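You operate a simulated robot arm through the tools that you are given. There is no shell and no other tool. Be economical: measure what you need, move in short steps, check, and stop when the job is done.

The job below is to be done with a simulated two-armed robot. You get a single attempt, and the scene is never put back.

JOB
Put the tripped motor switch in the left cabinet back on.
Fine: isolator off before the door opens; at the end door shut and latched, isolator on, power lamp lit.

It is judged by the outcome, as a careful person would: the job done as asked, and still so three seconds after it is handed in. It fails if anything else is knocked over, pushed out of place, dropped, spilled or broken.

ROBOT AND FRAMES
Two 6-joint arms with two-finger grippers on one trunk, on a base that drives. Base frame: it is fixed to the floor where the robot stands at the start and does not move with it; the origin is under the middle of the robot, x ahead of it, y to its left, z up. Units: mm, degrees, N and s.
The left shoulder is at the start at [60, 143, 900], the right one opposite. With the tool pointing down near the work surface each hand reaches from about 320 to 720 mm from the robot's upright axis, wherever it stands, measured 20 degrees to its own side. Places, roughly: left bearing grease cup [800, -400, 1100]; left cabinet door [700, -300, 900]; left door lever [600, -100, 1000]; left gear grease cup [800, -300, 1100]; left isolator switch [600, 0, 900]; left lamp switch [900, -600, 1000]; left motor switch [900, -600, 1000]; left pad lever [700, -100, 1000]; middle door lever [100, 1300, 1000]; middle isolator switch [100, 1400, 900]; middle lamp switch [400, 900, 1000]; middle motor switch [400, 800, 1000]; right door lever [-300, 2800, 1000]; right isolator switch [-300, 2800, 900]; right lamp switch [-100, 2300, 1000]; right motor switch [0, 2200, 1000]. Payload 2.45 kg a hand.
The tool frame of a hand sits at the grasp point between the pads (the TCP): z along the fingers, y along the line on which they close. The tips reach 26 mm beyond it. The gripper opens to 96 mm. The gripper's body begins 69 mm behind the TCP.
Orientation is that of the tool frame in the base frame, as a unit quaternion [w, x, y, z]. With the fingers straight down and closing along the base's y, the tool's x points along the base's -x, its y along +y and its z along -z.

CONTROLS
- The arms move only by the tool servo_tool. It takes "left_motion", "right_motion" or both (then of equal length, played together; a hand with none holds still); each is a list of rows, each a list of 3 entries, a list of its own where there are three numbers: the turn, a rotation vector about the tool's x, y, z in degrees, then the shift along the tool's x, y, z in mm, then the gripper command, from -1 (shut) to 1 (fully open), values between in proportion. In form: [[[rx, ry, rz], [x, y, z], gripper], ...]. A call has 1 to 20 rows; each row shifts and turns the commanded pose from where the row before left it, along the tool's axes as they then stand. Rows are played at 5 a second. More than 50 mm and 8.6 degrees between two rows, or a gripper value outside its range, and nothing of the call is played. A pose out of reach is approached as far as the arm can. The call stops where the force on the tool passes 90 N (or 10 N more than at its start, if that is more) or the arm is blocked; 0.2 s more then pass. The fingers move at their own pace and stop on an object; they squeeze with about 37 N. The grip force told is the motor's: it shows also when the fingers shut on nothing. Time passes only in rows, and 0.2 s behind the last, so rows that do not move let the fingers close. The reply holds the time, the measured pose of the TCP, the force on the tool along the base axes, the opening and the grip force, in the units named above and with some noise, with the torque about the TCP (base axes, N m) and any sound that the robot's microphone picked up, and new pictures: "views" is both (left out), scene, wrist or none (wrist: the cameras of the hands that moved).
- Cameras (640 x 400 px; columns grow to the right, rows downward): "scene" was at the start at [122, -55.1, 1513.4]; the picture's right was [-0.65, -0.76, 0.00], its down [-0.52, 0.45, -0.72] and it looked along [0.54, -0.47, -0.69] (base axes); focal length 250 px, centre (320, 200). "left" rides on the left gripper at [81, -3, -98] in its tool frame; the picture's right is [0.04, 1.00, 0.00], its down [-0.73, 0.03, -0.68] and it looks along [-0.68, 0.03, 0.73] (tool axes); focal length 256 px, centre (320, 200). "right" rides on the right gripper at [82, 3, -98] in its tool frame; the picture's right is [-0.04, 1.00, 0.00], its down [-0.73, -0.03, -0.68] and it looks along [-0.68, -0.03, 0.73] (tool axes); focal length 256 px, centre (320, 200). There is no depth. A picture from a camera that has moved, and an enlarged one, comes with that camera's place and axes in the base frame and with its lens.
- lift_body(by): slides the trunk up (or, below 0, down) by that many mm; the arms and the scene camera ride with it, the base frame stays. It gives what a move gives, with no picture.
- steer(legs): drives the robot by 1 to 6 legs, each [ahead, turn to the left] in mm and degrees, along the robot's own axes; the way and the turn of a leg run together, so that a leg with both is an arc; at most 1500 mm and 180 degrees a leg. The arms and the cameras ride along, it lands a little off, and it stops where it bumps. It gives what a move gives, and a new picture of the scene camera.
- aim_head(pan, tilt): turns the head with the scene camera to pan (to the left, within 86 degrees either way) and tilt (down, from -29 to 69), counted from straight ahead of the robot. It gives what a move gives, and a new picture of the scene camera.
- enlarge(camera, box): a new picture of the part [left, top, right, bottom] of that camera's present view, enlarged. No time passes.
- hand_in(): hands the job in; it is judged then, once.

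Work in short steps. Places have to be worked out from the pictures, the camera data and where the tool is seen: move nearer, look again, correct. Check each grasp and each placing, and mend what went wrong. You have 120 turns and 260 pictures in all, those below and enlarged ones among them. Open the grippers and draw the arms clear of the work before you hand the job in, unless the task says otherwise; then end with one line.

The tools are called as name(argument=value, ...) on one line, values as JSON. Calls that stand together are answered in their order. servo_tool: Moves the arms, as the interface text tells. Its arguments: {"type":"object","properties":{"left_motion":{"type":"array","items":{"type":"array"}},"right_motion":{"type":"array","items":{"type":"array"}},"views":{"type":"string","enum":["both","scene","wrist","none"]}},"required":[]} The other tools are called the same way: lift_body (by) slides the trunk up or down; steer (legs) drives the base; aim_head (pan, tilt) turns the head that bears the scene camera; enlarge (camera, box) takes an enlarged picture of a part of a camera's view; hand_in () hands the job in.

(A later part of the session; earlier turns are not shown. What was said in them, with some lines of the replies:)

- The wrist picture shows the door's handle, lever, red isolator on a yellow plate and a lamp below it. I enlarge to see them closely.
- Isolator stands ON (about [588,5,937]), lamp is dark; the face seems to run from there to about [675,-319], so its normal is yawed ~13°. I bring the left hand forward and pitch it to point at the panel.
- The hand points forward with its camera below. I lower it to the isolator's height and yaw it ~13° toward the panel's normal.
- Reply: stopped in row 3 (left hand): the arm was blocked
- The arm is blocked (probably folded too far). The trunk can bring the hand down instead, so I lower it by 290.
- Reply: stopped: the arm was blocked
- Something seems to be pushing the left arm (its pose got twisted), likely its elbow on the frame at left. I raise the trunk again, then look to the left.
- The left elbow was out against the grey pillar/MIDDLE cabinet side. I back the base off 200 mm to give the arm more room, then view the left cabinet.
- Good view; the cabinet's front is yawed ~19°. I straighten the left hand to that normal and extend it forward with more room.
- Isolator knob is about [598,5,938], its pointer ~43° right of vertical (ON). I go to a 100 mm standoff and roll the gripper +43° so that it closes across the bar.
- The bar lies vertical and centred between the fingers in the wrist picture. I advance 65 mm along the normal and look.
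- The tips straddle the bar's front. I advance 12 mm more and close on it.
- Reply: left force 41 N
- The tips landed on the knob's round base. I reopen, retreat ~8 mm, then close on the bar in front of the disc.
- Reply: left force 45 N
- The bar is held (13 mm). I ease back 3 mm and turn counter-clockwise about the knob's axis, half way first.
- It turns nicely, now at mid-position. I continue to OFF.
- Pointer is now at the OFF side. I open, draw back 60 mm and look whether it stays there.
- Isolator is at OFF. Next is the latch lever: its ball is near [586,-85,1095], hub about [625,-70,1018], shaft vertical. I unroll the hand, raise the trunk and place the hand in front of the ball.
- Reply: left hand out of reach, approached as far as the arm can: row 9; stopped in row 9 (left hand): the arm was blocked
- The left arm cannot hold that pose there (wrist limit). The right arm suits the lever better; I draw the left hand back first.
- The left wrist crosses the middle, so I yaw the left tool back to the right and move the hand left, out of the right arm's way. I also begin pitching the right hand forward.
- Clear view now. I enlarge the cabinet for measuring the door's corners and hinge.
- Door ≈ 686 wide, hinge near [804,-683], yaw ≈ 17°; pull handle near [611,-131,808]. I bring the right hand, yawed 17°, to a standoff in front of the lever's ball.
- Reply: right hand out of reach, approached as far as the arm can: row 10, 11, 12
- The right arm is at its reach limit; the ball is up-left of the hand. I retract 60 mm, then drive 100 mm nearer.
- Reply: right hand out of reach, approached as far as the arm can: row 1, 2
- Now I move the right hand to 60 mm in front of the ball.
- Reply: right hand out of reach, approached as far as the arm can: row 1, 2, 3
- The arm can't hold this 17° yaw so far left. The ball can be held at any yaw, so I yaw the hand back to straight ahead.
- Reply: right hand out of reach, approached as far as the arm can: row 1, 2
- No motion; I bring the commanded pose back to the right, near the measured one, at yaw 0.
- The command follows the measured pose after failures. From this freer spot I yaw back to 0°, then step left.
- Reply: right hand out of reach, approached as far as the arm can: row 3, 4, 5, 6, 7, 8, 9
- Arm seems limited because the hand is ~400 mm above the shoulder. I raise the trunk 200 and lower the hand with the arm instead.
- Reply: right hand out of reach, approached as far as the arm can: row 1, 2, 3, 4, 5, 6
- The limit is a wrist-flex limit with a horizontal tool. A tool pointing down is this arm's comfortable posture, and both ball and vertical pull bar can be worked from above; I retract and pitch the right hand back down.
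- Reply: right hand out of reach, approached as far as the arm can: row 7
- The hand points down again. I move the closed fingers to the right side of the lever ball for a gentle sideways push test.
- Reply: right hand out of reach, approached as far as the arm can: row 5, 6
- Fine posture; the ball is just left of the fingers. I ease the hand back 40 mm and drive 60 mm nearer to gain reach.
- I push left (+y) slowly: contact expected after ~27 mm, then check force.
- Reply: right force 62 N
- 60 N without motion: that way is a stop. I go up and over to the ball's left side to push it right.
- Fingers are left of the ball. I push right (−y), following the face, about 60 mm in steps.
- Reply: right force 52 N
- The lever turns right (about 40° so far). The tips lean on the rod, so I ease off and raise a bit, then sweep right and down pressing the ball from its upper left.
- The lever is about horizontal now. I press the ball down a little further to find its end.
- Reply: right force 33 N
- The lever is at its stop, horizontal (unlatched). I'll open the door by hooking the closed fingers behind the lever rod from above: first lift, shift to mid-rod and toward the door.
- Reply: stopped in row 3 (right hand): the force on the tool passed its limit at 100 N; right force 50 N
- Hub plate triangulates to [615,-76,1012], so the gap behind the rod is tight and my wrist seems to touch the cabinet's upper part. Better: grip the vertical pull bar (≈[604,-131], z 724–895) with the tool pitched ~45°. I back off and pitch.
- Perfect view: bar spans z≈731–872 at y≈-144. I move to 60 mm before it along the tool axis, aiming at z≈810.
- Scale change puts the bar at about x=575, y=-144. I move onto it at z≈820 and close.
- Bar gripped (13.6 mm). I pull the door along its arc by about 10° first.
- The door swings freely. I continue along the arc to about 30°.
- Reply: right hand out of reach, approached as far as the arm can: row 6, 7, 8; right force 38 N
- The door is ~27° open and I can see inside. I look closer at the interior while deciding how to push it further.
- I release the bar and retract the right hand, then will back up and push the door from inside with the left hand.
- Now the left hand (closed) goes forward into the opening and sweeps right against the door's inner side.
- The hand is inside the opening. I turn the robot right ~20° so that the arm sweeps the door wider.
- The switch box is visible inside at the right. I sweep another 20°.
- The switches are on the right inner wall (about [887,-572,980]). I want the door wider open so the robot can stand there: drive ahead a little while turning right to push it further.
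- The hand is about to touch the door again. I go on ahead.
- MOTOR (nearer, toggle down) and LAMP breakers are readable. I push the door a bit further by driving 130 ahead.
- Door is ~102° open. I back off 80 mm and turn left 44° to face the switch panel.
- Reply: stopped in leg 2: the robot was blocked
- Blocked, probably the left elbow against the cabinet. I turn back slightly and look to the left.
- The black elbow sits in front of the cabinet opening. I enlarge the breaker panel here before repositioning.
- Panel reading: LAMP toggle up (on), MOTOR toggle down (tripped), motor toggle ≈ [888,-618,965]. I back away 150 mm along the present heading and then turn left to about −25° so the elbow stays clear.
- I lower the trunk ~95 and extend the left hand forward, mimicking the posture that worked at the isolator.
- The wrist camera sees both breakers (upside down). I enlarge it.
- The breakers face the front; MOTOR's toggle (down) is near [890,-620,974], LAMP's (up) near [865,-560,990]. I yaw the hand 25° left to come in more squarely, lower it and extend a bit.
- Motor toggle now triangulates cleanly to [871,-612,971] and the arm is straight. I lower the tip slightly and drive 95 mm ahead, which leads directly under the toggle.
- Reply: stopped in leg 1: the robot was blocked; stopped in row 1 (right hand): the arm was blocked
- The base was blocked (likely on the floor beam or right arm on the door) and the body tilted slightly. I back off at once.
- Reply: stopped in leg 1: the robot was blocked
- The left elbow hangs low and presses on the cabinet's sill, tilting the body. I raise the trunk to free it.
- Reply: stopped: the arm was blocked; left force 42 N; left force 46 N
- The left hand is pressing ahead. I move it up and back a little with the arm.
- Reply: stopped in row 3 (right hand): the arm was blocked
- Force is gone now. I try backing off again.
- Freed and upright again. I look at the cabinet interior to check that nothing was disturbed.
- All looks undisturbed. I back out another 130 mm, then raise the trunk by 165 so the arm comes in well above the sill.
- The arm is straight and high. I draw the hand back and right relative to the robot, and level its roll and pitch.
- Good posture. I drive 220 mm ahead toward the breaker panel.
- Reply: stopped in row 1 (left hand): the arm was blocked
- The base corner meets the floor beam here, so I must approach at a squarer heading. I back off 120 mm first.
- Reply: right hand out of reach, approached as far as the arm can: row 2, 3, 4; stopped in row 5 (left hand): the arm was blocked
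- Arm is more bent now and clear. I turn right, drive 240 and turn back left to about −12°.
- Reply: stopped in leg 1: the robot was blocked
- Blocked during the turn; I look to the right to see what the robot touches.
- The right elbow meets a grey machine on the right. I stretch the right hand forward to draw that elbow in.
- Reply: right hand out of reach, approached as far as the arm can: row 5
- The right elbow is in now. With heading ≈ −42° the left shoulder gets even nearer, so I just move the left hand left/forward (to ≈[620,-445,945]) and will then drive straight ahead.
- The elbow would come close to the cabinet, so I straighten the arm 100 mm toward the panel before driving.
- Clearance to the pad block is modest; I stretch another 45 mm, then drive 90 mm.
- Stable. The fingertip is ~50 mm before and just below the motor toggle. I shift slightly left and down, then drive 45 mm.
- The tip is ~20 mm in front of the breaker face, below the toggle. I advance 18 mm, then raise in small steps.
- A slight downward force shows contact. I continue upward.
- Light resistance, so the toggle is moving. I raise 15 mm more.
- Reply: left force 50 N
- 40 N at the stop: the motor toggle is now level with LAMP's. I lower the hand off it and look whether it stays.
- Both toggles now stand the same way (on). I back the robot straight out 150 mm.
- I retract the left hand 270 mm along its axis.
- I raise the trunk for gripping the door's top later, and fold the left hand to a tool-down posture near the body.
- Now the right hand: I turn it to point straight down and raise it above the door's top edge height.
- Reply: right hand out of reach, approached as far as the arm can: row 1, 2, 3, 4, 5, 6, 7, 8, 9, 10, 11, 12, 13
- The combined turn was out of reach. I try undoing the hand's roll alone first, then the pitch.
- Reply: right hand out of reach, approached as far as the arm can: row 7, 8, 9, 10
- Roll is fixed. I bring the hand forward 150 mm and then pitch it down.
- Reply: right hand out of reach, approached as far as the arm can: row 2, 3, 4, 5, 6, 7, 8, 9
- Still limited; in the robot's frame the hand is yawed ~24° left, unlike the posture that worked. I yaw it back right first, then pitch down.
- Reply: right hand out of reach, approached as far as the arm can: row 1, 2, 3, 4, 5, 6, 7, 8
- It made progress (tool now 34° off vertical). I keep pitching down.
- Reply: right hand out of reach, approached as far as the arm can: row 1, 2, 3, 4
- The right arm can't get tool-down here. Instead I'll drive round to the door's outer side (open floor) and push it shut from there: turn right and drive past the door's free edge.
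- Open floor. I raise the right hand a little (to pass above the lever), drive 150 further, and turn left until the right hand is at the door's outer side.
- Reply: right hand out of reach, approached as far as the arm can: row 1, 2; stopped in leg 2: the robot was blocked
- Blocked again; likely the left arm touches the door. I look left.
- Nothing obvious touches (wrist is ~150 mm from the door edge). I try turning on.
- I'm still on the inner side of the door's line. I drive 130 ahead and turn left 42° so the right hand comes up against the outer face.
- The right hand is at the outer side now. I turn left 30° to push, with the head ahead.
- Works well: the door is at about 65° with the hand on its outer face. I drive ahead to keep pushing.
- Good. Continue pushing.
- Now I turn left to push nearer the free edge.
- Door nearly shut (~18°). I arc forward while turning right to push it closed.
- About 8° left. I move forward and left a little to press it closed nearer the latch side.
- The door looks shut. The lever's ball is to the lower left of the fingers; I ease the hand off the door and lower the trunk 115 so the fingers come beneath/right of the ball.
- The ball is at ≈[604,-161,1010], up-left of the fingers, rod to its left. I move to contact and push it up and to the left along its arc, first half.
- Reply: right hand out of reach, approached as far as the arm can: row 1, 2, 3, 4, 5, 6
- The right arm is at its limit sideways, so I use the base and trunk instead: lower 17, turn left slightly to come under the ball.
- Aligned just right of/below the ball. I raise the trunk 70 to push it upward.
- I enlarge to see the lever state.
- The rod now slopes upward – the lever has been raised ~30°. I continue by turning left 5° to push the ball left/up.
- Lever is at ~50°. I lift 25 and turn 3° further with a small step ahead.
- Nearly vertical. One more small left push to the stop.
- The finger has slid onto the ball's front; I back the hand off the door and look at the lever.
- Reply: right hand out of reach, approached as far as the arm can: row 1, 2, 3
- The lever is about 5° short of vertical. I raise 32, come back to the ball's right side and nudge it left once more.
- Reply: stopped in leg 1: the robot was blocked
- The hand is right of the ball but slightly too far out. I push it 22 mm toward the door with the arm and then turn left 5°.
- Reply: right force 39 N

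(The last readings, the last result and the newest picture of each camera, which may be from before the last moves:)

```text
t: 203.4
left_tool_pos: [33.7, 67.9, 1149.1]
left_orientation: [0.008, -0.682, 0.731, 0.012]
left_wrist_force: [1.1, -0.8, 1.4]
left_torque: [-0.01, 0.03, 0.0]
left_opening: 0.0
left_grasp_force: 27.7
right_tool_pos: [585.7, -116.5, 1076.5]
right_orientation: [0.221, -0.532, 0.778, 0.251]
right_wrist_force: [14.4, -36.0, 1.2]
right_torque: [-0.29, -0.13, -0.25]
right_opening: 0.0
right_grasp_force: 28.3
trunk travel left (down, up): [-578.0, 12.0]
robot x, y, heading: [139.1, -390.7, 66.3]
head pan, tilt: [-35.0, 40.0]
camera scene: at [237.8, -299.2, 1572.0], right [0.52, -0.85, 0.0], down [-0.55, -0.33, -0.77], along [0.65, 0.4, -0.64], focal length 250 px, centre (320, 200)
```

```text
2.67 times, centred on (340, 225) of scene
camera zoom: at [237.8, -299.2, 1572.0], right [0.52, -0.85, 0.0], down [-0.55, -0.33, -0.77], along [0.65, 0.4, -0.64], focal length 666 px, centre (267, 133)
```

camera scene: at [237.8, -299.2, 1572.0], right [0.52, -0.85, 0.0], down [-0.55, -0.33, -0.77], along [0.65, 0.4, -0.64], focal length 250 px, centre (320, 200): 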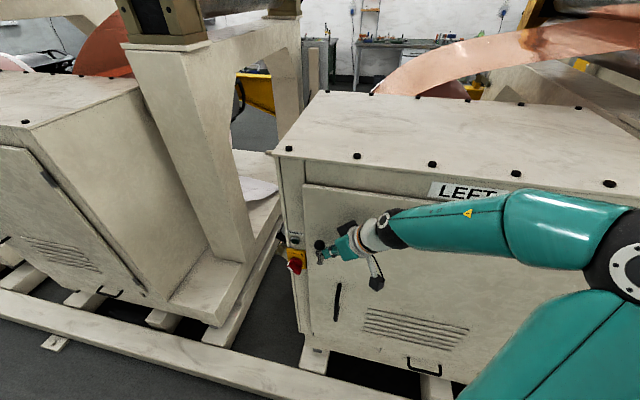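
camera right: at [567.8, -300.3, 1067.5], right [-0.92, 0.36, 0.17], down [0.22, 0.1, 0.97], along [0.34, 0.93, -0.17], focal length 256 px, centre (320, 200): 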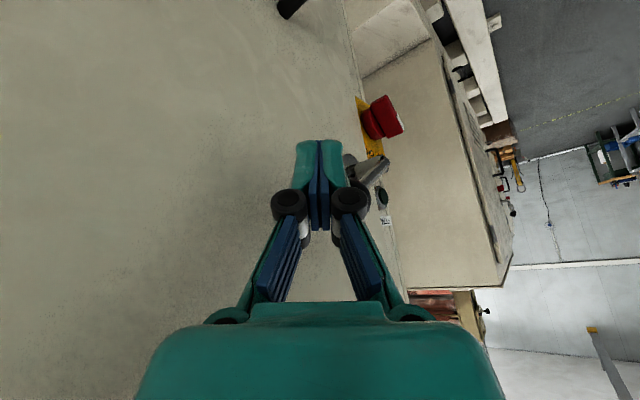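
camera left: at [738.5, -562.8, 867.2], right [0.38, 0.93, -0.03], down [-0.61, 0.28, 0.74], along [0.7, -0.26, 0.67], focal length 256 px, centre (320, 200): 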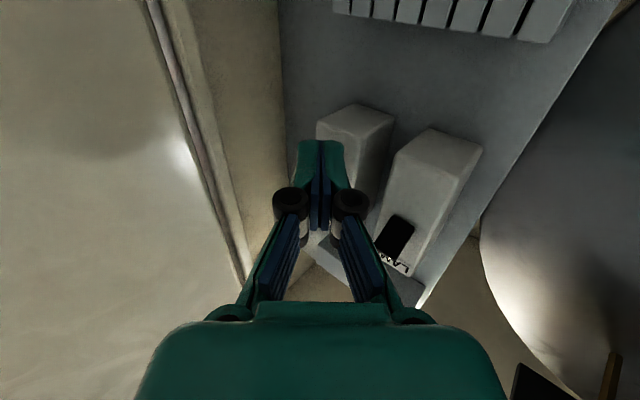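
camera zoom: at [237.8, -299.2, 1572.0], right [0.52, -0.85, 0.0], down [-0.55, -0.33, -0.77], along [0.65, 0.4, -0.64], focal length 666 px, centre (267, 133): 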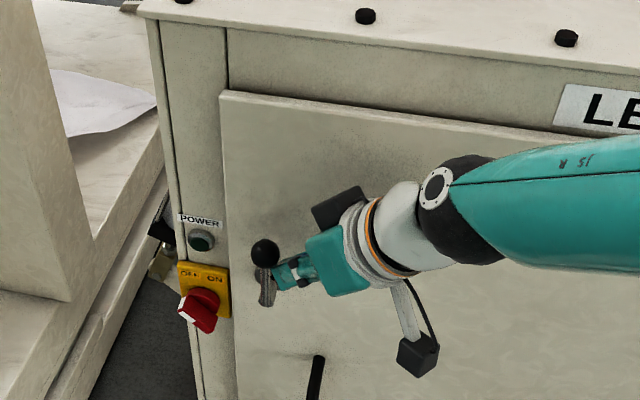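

39 N leftward at the stop: the lever is fully home. I back off and drive round to the earlier isolator stance at about (−204, 0), heading 0.

steer(legs=[[-150, 0], [0, 52], [598, 0], [0, -118]])

aim_head(pan=-8, tilt=35)

```text
t: 206.6
left_tool_pos: [-281.6, -213.6, 1147.2]
left_orientation: [-0.002, 0.876, -0.481, -0.01]
left_wrist_force: [-0.4, -1.3, 0.2]
left_torque: [0.02, -0.01, 0.01]
left_opening: 0.3
left_grasp_force: 28.2
right_tool_pos: [273.2, -34.5, 1076.8]
right_orientation: [-0.131, 0.75, -0.572, -0.306]
right_wrist_force: [-0.1, 0.1, 0.9]
right_torque: [-0.04, -0.04, -0.02]
right_opening: 0.0
right_grasp_force: 28.6
trunk travel left (down, up): [-578.0, 12.0]
robot x, y, heading: [98.0, -521.0, 102.6]
head pan, tilt: [-35.0, 40.0]
stopped in leg 2: the robot was blocked; the commanded pose is now the measured one
camera scene: at [113.2, -383.8, 1571.7], right [0.92, -0.38, 0.0], down [-0.24, -0.59, -0.77], along [0.29, 0.71, -0.64], focal length 250 px, centre (320, 200)
```

scene: 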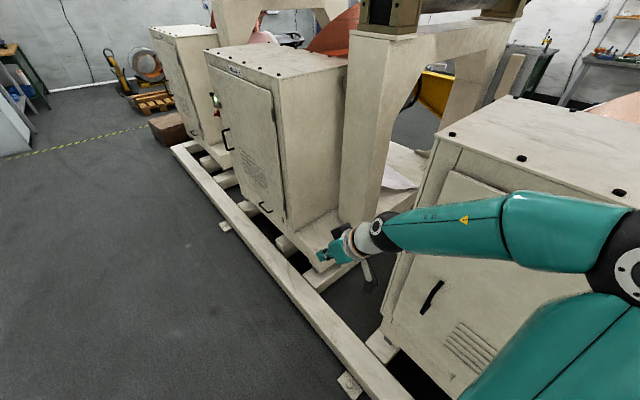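

```text
t: 207.5
left_tool_pos: [-280.8, -214.8, 1149.0]
left_orientation: [-0.002, 0.876, -0.482, -0.011]
left_wrist_force: [-0.1, 0.5, -0.6]
left_torque: [0.03, 0.03, 0.0]
left_opening: 0.1
left_grasp_force: 29.0
right_tool_pos: [273.6, -33.6, 1076.6]
right_orientation: [-0.131, 0.749, -0.573, -0.306]
right_wrist_force: [-0.5, 0.0, 0.3]
right_torque: [-0.01, 0.01, 0.0]
right_opening: 0.0
right_grasp_force: 28.6
trunk travel left (down, up): [-578.0, 12.0]
robot x, y, heading: [98.3, -517.2, 102.6]
head pan, tilt: [-8.0, 35.0]
camera scene: at [75.4, -374.5, 1579.2], right [1.0, 0.08, 0.0], down [0.05, -0.57, -0.82], along [-0.07, 0.82, -0.57], focal length 250 px, centre (320, 200)
```

scene: 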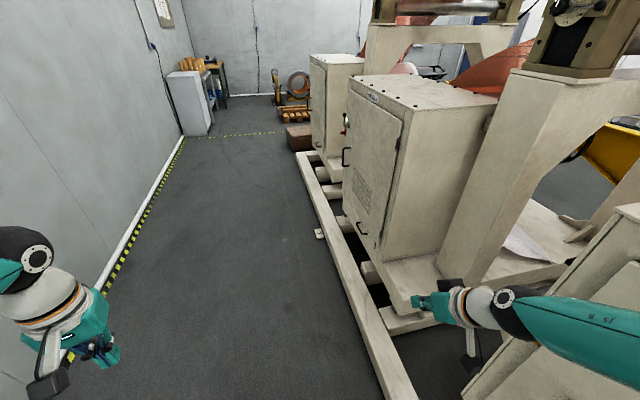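

Blocked mid-turn; the way ahead is free. I drive forward first, then turn and continue.

steer(legs=[[260, 6], [0, 28], [340, 0], [0, -137]])

```text
t: 215.1
left_tool_pos: [-593.3, 269.1, 1149.3]
left_orientation: [-0.002, 0.873, -0.487, -0.012]
left_wrist_force: [0.4, -1.0, -0.5]
left_torque: [-0.04, 0.06, 0.02]
left_opening: 0.1
left_grasp_force: 28.3
right_tool_pos: [-36.6, 443.9, 1076.3]
right_orientation: [-0.133, 0.746, -0.576, -0.306]
right_wrist_force: [1.0, -1.2, -0.7]
right_torque: [0.01, 0.0, 0.02]
right_opening: 0.2
right_grasp_force: 28.5
trunk travel left (down, up): [-578.0, 12.0]
robot x, y, heading: [-236.8, -48.1, 102.2]
head pan, tilt: [-8.0, 35.0]
stopped in leg 4: the robot was blocked; the commanded pose is now the measured one
camera scene: at [-253.7, 102.0, 1579.2], right [1.0, 0.07, 0.0], down [0.04, -0.57, -0.82], along [-0.06, 0.82, -0.57], focal length 250 px, centre (320, 200)
```

scene: 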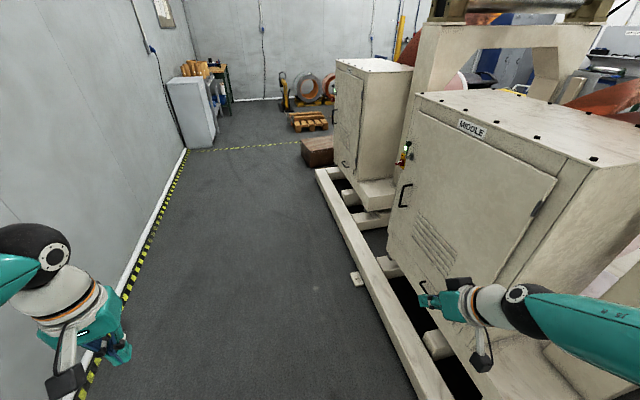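

I retry the turn to the right (the earlier false blocks passed on retry).

steer(legs=[[0, -102]])

```text
t: 218.2
left_tool_pos: [-203.5, 431.5, 1150.4]
left_orientation: [0.007, -0.567, 0.824, 0.01]
left_wrist_force: [0.6, -0.2, 0.1]
left_torque: [0.03, 0.0, 0.01]
left_opening: 0.0
left_grasp_force: 28.9
right_tool_pos: [272.2, 93.4, 1076.9]
right_orientation: [0.254, -0.413, 0.848, 0.214]
right_wrist_force: [0.3, 0.1, -0.1]
right_torque: [0.02, 0.01, 0.02]
right_opening: 0.0
right_grasp_force: 28.5
trunk travel left (down, up): [-578.0, 12.0]
robot x, y, heading: [-258.7, -27.4, 48.8]
head pan, tilt: [-8.0, 35.0]
stopped in leg 1: the robot was blocked; the commanded pose is now the measured one
camera scene: at [-149.1, 72.6, 1579.3], right [0.66, -0.76, 0.0], down [-0.43, -0.38, -0.82], along [0.62, 0.54, -0.57], focal length 250 px, centre (320, 200)
```

scene: 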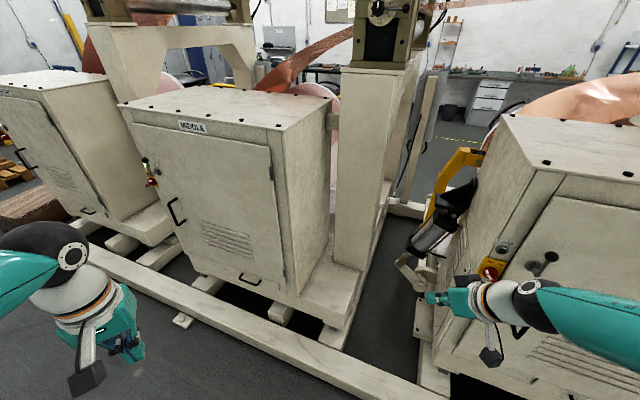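

I finish the turn to heading 0 and then bring the left hand into the earlier isolator posture (raise, shift right, pitch forward).

steer(legs=[[30, -49]])

servo_tool(left_motion=[[[0, 0, 0], [4, -39, -28], 0], [[0, 0, 0], [4, -39, -28], 0], [[0, 0, 0], [4, -39, -28], 0], [[0, 0, 0], [4, -39, -28], 0], [[0, 0, 0], [4, -39, -28], 0], [[0, 0, 0], [4, -39, -28], 0], [[0, -8.2, 0], [0, 0, 0], 0], [[0, -8.2, 0], [0, 0, 0], 0], [[0, -8.2, 0], [0, 0, 0], 0], [[0, -8.2, 0], [0, 0, 0], 0], [[0, -8.2, 0], [0, 0, 0], 0], [[0, -8.2, 0], [0, 0, 0], 0], [[0, -8.2, 0], [0, 0, 0], 0], [[0, -8.2, 0], [0, 0, 0], 0], [[0, -8.2, 0], [0, 0, 0], 0], [[0, -8.2, 0], [0, 0, 0], 0], [[0, -8, 0], [0, 0, 0], 0], [[0, 0, 0], [0, 0, 0], -0.2]], views="scene")

```text
t: 221.1
left_tool_pos: [145.7, 248.3, 1150.3]
left_orientation: [0.01, -0.175, 0.984, 0.005]
left_wrist_force: [0.6, 0.2, 0.3]
left_torque: [0.02, 0.01, 0.02]
left_opening: 0.2
left_grasp_force: 28.7
right_tool_pos: [204.2, -332.8, 1076.5]
right_orientation: [0.32, -0.026, 0.943, 0.091]
right_wrist_force: [-0.2, -0.1, -1.5]
right_torque: [0.01, -0.03, 0.02]
right_opening: 0.0
right_grasp_force: 28.7
trunk travel left (down, up): [-578.0, 12.0]
robot x, y, heading: [-237.2, 8.3, 0.0]
head pan, tilt: [-8.0, 35.0]
camera scene: at [-87.9, -3.5, 1579.3], right [-0.14, -0.99, 0.0], down [-0.57, 0.08, -0.82], along [0.81, -0.11, -0.57], focal length 250 px, centre (320, 200)
```

scene: 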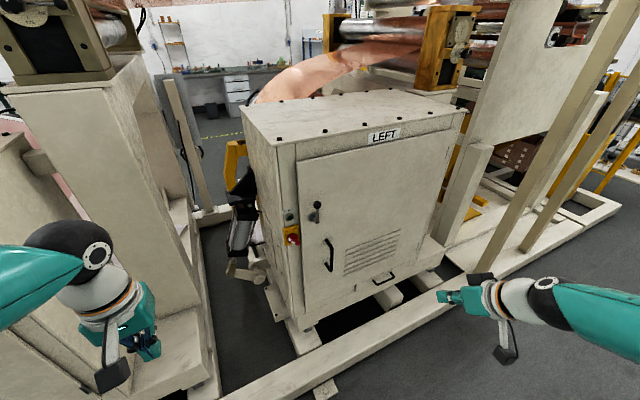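

```text
t: 224.9
left_tool_pos: [201.5, 16.2, 1315.5]
left_orientation: [0.703, -0.121, 0.689, 0.128]
left_wrist_force: [0.0, 0.9, 0.7]
left_torque: [0.0, 0.01, -0.01]
left_opening: 38.5
left_grasp_force: 0.1
right_tool_pos: [204.0, -331.7, 1077.4]
right_orientation: [0.321, -0.025, 0.943, 0.091]
right_wrist_force: [-0.2, 0.6, -0.2]
right_torque: [0.01, -0.05, 0.0]
right_opening: 0.0
right_grasp_force: 28.8
trunk travel left (down, up): [-578.0, 12.0]
robot x, y, heading: [-234.5, 9.6, 0.3]
head pan, tilt: [-8.0, 35.0]
camera scene: at [-87.9, -3.2, 1579.3], right [-0.14, -0.99, 0.0], down [-0.57, 0.08, -0.82], along [0.81, -0.11, -0.57], focal length 250 px, centre (320, 200)
```

scene: 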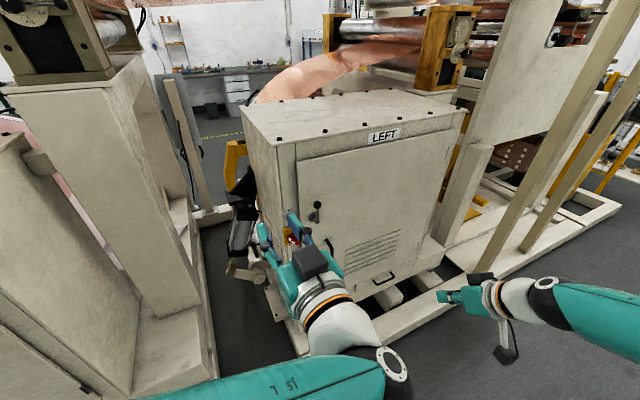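

Same posture as before. I drive 30 ahead, extend, lower the trunk, and go to the standoff with the grip rolled for the OFF position.

steer(legs=[[30, 0]])

servo_tool(left_motion=[[[0, 0, 0], [0, -21, 32.6], -0.2], [[0, 0, 0], [0, -21, 32.6], -0.2], [[0, 0, 0], [0, -21, 32.6], -0.2], [[0, 0, 0], [0, -21, 32.6], -0.2], [[0, 0, 0], [0, -21, 32.6], -0.2], [[0, 0, 0], [0, 0, 0], -0.2]], views="none")

lift_body(by=-363)

servo_tool(left_motion=[[[0, 0, 0], [6.5, -7, 31], -0.2], [[0, 0, 0], [6.5, -7, 31], -0.2], [[0, 0, -7.7], [0, 0, 0], -0.2], [[0, 0, -7.7], [0, 0, 0], -0.2], [[0, 0, -7.7], [0, 0, 0], -0.2], [[0, 0, -7.7], [0, 0, 0], -0.2], [[0, 0, -7.7], [0, 0, 0], -0.2], [[0, 0, -7.5], [0, 0, 0], -0.2], [[0, 0, 0], [0, 0, 0], -0.2]], views="wrist")

```text
t: 225.7
left_tool_pos: [234.4, 15.5, 1314.6]
left_orientation: [0.703, -0.119, 0.69, 0.127]
left_wrist_force: [-0.3, 0.9, -0.5]
left_torque: [0.02, -0.03, 0.02]
left_opening: 38.5
left_grasp_force: 0.0
right_tool_pos: [237.4, -334.0, 1076.9]
right_orientation: [0.32, -0.025, 0.943, 0.09]
right_wrist_force: [0.2, -0.4, -0.5]
right_torque: [-0.01, 0.05, 0.03]
right_opening: 0.0
right_grasp_force: 28.3
trunk travel left (down, up): [-578.0, 12.0]
robot x, y, heading: [-204.7, 9.6, -0.2]
head pan, tilt: [-8.0, 35.0]
camera scene: at [-54.3, -3.3, 1578.9], right [-0.14, -0.99, 0.0], down [-0.57, 0.08, -0.82], along [0.81, -0.11, -0.58], focal length 250 px, centre (320, 200)
```

scene: 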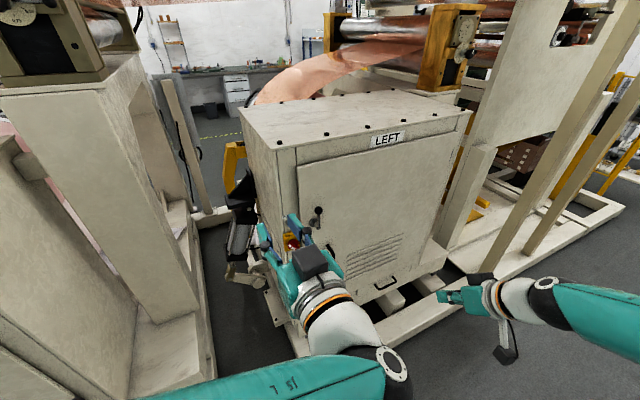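

```text
t: 227.1
left_tool_pos: [421.0, -24.8, 1320.5]
left_orientation: [0.703, -0.122, 0.689, 0.127]
left_wrist_force: [0.6, 0.1, 0.7]
left_torque: [0.01, 0.0, 0.03]
left_opening: 38.2
left_grasp_force: 0.0
right_tool_pos: [234.7, -332.3, 1077.0]
right_orientation: [0.321, -0.025, 0.942, 0.09]
right_wrist_force: [-0.2, 0.4, 0.5]
right_torque: [-0.01, -0.01, -0.02]
right_opening: 0.0
right_grasp_force: 28.2
trunk travel left (down, up): [-578.0, 12.0]
robot x, y, heading: [-204.5, 10.1, -0.1]
head pan, tilt: [-8.0, 35.0]
```

```text
t: 230.6
left_tool_pos: [422.0, -22.1, 958.1]
left_orientation: [0.703, -0.124, 0.688, 0.129]
left_wrist_force: [-0.1, 0.0, 0.6]
left_torque: [0.01, 0.01, 0.01]
left_opening: 38.4
left_grasp_force: 0.0
right_tool_pos: [235.0, -333.1, 713.1]
right_orientation: [0.321, -0.025, 0.942, 0.09]
right_wrist_force: [1.0, 0.1, -0.6]
right_torque: [-0.04, -0.03, 0.0]
right_opening: 0.2
right_grasp_force: 28.1
trunk travel left (down, up): [-215.0, 375.0]
robot x, y, heading: [-205.1, 9.7, -0.1]
head pan, tilt: [-8.0, 35.0]
```

```text
t: 232.6
left_tool_pos: [485.3, -17.7, 944.3]
left_orientation: [0.697, -0.38, 0.588, -0.157]
left_wrist_force: [-0.6, 1.1, 0.1]
left_torque: [0.02, -0.01, -0.01]
left_opening: 38.4
left_grasp_force: 0.1
right_tool_pos: [234.5, -332.7, 715.1]
right_orientation: [0.32, -0.026, 0.943, 0.091]
right_wrist_force: [-0.3, -0.5, 0.8]
right_torque: [0.05, 0.03, 0.0]
right_opening: 0.0
right_grasp_force: 28.8
trunk travel left (down, up): [-215.0, 375.0]
robot x, y, heading: [-201.3, 11.3, -0.1]
head pan, tilt: [-8.0, 35.0]
camera left: at [414.2, -108.0, 886.7], right [-0.22, 0.63, -0.74], down [-0.83, 0.27, 0.48], along [0.51, 0.72, 0.47], focal length 256 px, centre (320, 200)
```

left: 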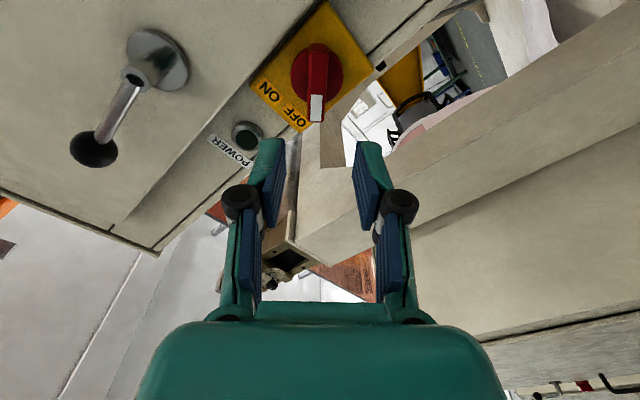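

Picture matches the earlier retreat view. I advance onto the bar and close.

servo_tool(left_motion=[[[0, 0, 0], [2, 0, 25], -0.2], [[0, 0, 0], [2, -0.5, 25], -0.2], [[0, 0, 0], [2, -0.5, 23], -0.2], [[0, 0, 0], [0, 0, 0], -0.6], [[0, 0, 0], [0, 0, 0], -1], [[0, 0, 0], [0, 0, 0], -1]], views="wrist")

```text
t: 234.0
left_tool_pos: [558.0, 2.9, 944.1]
left_orientation: [0.698, -0.378, 0.587, -0.157]
left_wrist_force: [8.8, -4.4, 10.1]
left_torque: [0.63, 0.36, -0.52]
left_opening: 12.6
left_grasp_force: 39.1
right_tool_pos: [234.8, -333.2, 715.1]
right_orientation: [0.321, -0.026, 0.942, 0.092]
right_wrist_force: [0.4, 0.0, 0.2]
right_torque: [0.01, -0.02, -0.02]
right_opening: 0.0
right_grasp_force: 29.2
trunk travel left (down, up): [-215.0, 375.0]
robot x, y, heading: [-204.1, 8.8, 0.1]
head pan, tilt: [-8.0, 35.0]
camera left: at [485.8, -86.8, 887.0], right [-0.21, 0.64, -0.74], down [-0.84, 0.27, 0.48], along [0.51, 0.72, 0.47], focal length 256 px, centre (320, 200)
```

left: 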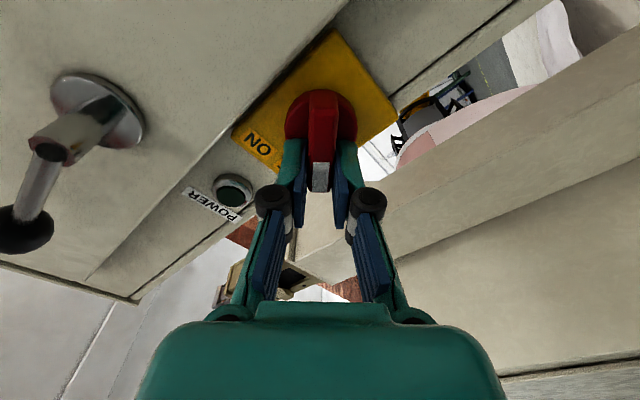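

The bar is gripped. I turn clockwise ~89° about the knob's axis to ON.

servo_tool(left_motion=[[[0, 0, 8.5], [0.1, -2, 0], -1], [[0, 0, 8.5], [0.1, -2, 0], -1], [[0, 0, 8.5], [0.1, -2, 0], -1], [[0, 0, 8.5], [0.1, -2, 0], -1], [[0, 0, 8.5], [0.1, -2, 0], -1], [[0, 0, 8.5], [0.1, -2, 0], -1], [[0, 0, 8.5], [0.1, -2, 0], -1], [[0, 0, 8.5], [0.1, -2, 0], -1], [[0, 0, 8.5], [0.1, -2, 0], -1], [[0, 0, 8.5], [0.1, -2, 0], -1], [[0, 0, 6], [0, -1.5, 0], -1], [[0, 0, 0], [0, 0, 0], -1]], views="wrist")

```text
t: 236.6
left_tool_pos: [560.6, -13.6, 942.5]
left_orientation: [0.6, 0.152, 0.684, 0.387]
left_wrist_force: [-25.0, -16.9, -8.6]
left_torque: [-0.83, 0.76, -0.3]
left_opening: 13.0
left_grasp_force: 39.8
right_tool_pos: [233.6, -335.1, 714.2]
right_orientation: [0.321, -0.025, 0.942, 0.091]
right_wrist_force: [0.2, 0.6, -0.4]
right_torque: [-0.01, -0.01, 0.0]
right_opening: 0.0
right_grasp_force: 28.3
trunk travel left (down, up): [-215.0, 375.0]
robot x, y, heading: [-203.5, 11.9, -0.1]
head pan, tilt: [-8.0, 35.0]
camera left: at [449.7, 4.1, 880.8], right [-0.27, 0.68, 0.68], down [-0.47, -0.71, 0.52], along [0.84, -0.18, 0.51], focal length 256 px, centre (320, 200)
```

left: 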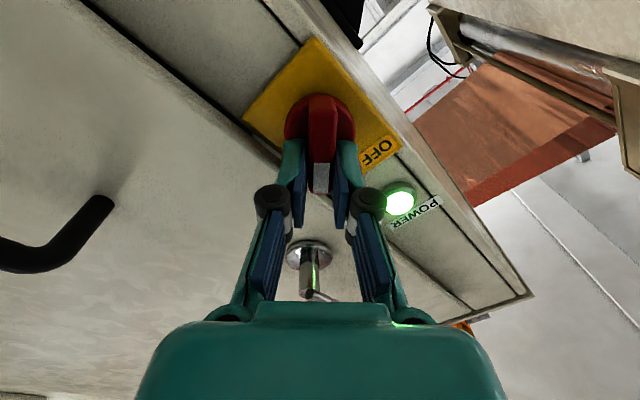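

The POWER lamp is lit green. I release the bar and draw the hand straight back, opening it, then check.

servo_tool(left_motion=[[[0, 0, 0], [0, 0, 0], -0.2], [[0, 0, 0], [0, 0, 0], -0.2], [[0, 0, 0], [0, 0, -40], -0.2], [[0, 0, 0], [0, 0, -45], -0.2], [[0, 0, 0], [0, 0, -45], 0.5], [[0, 0, 0], [0, 0, 0], 1], [[0, 0, 0], [0, 0, 0], 1]], right_motion=[[[0, 0, 0], [0, 0, 0], 1], [[0, 0, 0], [0, 0, 0], 1], [[0, 0, 0], [0, 0, 0], 1], [[0, 0, 0], [0, 0, 0], 1], [[0, 0, 0], [0, 0, 0], 1], [[0, 0, 0], [0, 0, 0], 1], [[0, 0, 0], [0, 0, 0], 1]], views="both")

enlarge(camera="scene", box=[180, 0, 480, 240])

```text
t: 238.4
left_tool_pos: [464.4, -11.6, 923.9]
left_orientation: [0.577, 0.132, 0.696, 0.407]
left_wrist_force: [-1.1, -0.5, -0.7]
left_torque: [0.01, -0.02, -0.01]
left_opening: 96.1
left_grasp_force: 0.0
right_tool_pos: [235.6, -333.6, 716.6]
right_orientation: [0.32, -0.026, 0.943, 0.091]
right_wrist_force: [0.7, -0.7, 0.2]
right_torque: [0.0, -0.02, 0.02]
right_opening: 96.2
right_grasp_force: 0.0
trunk travel left (down, up): [-215.0, 375.0]
robot x, y, heading: [-202.9, 12.4, 0.4]
head pan, tilt: [-8.0, 35.0]
stopped in row 7 (left hand): the arm was blocked; the commanded pose is now the measured one
camera scene: at [-57.3, -3.2, 1217.6], right [-0.14, -0.99, 0.0], down [-0.57, 0.08, -0.82], along [0.81, -0.11, -0.57], focal length 250 px, centre (320, 200)
camera right: at [112.1, -347.2, 745.0], right [-0.07, 0.98, 0.18], down [0.18, -0.16, 0.97], along [0.98, 0.1, -0.16], focal length 256 px, centre (320, 200)
camera left: at [350.7, -1.4, 864.8], right [-0.3, 0.66, 0.69], down [-0.41, -0.74, 0.53], along [0.86, -0.12, 0.49], focal length 256 px, centre (320, 200)
```

scene: 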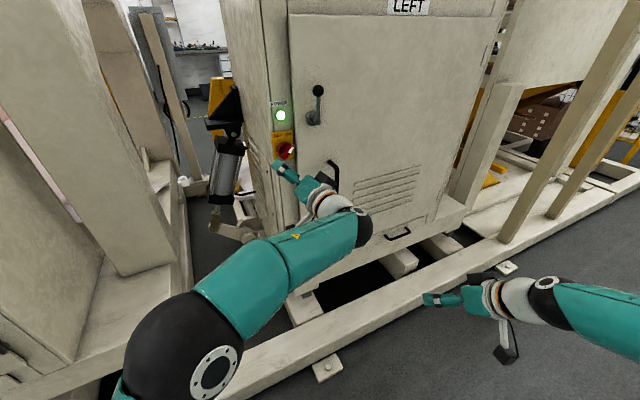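
right: 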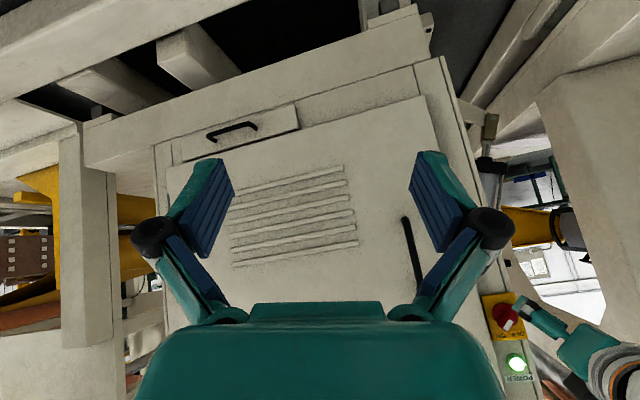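
left: 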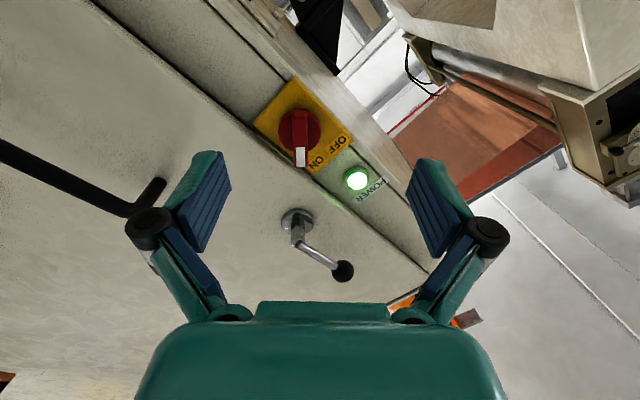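

```text
1.67 times, centred on (330, 120) of scene
camera zoom: at [-57.3, -3.2, 1217.6], right [-0.14, -0.99, 0.0], down [-0.57, 0.08, -0.82], along [0.81, -0.11, -0.57], focal length 416 px, centre (303, 333)
```

zoom: 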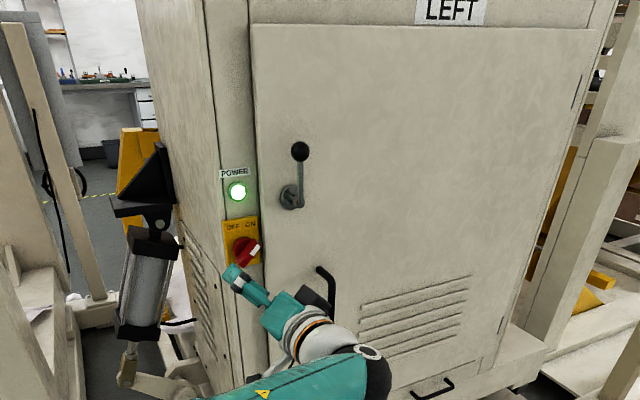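

Isolator ON, lamp lit, lever vertical, door flush. I back the base 120 mm so the arms are well clear, and then hand in.

steer(legs=[[-120, 0]])

```text
t: 239.7
left_tool_pos: [339.4, -11.6, 924.1]
left_orientation: [0.577, 0.131, 0.696, 0.407]
left_wrist_force: [-0.2, -0.2, 0.3]
left_torque: [0.03, 0.01, 0.0]
left_opening: 96.1
left_grasp_force: 0.1
right_tool_pos: [111.4, -332.3, 715.5]
right_orientation: [0.32, -0.027, 0.943, 0.09]
right_wrist_force: [0.1, -0.3, -0.3]
right_torque: [0.02, 0.01, -0.01]
right_opening: 95.8
right_grasp_force: 0.1
trunk travel left (down, up): [-215.0, 375.0]
robot x, y, heading: [-328.4, 11.0, 0.1]
head pan, tilt: [-8.0, 35.0]
camera scene: at [-181.8, -3.2, 1216.2], right [-0.14, -0.99, 0.0], down [-0.57, 0.08, -0.82], along [0.81, -0.11, -0.57], focal length 250 px, centre (320, 200)
```

scene: 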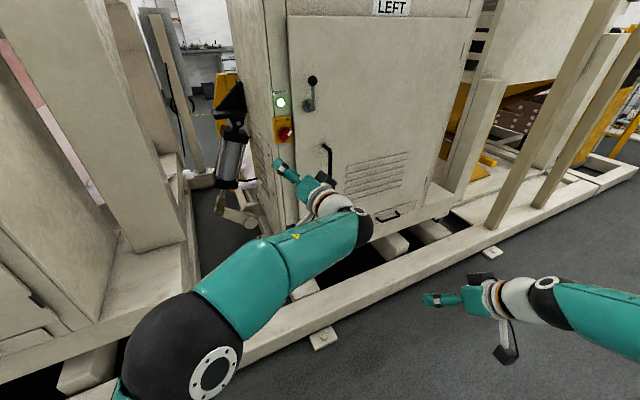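

Everything is in its final state and the arms are clear with grippers open; I hand in.

hand_in()

```text
The job is handed in.
```

The left cabinet's motor switch is back on: I turned the isolator off before opening the door, then shut and latched it and turned the isolator on; the power lamp is lit. On the way an elbow pressed on the cabinet's sill and the base bumped the floor beam; I saw nothing moved out of place.
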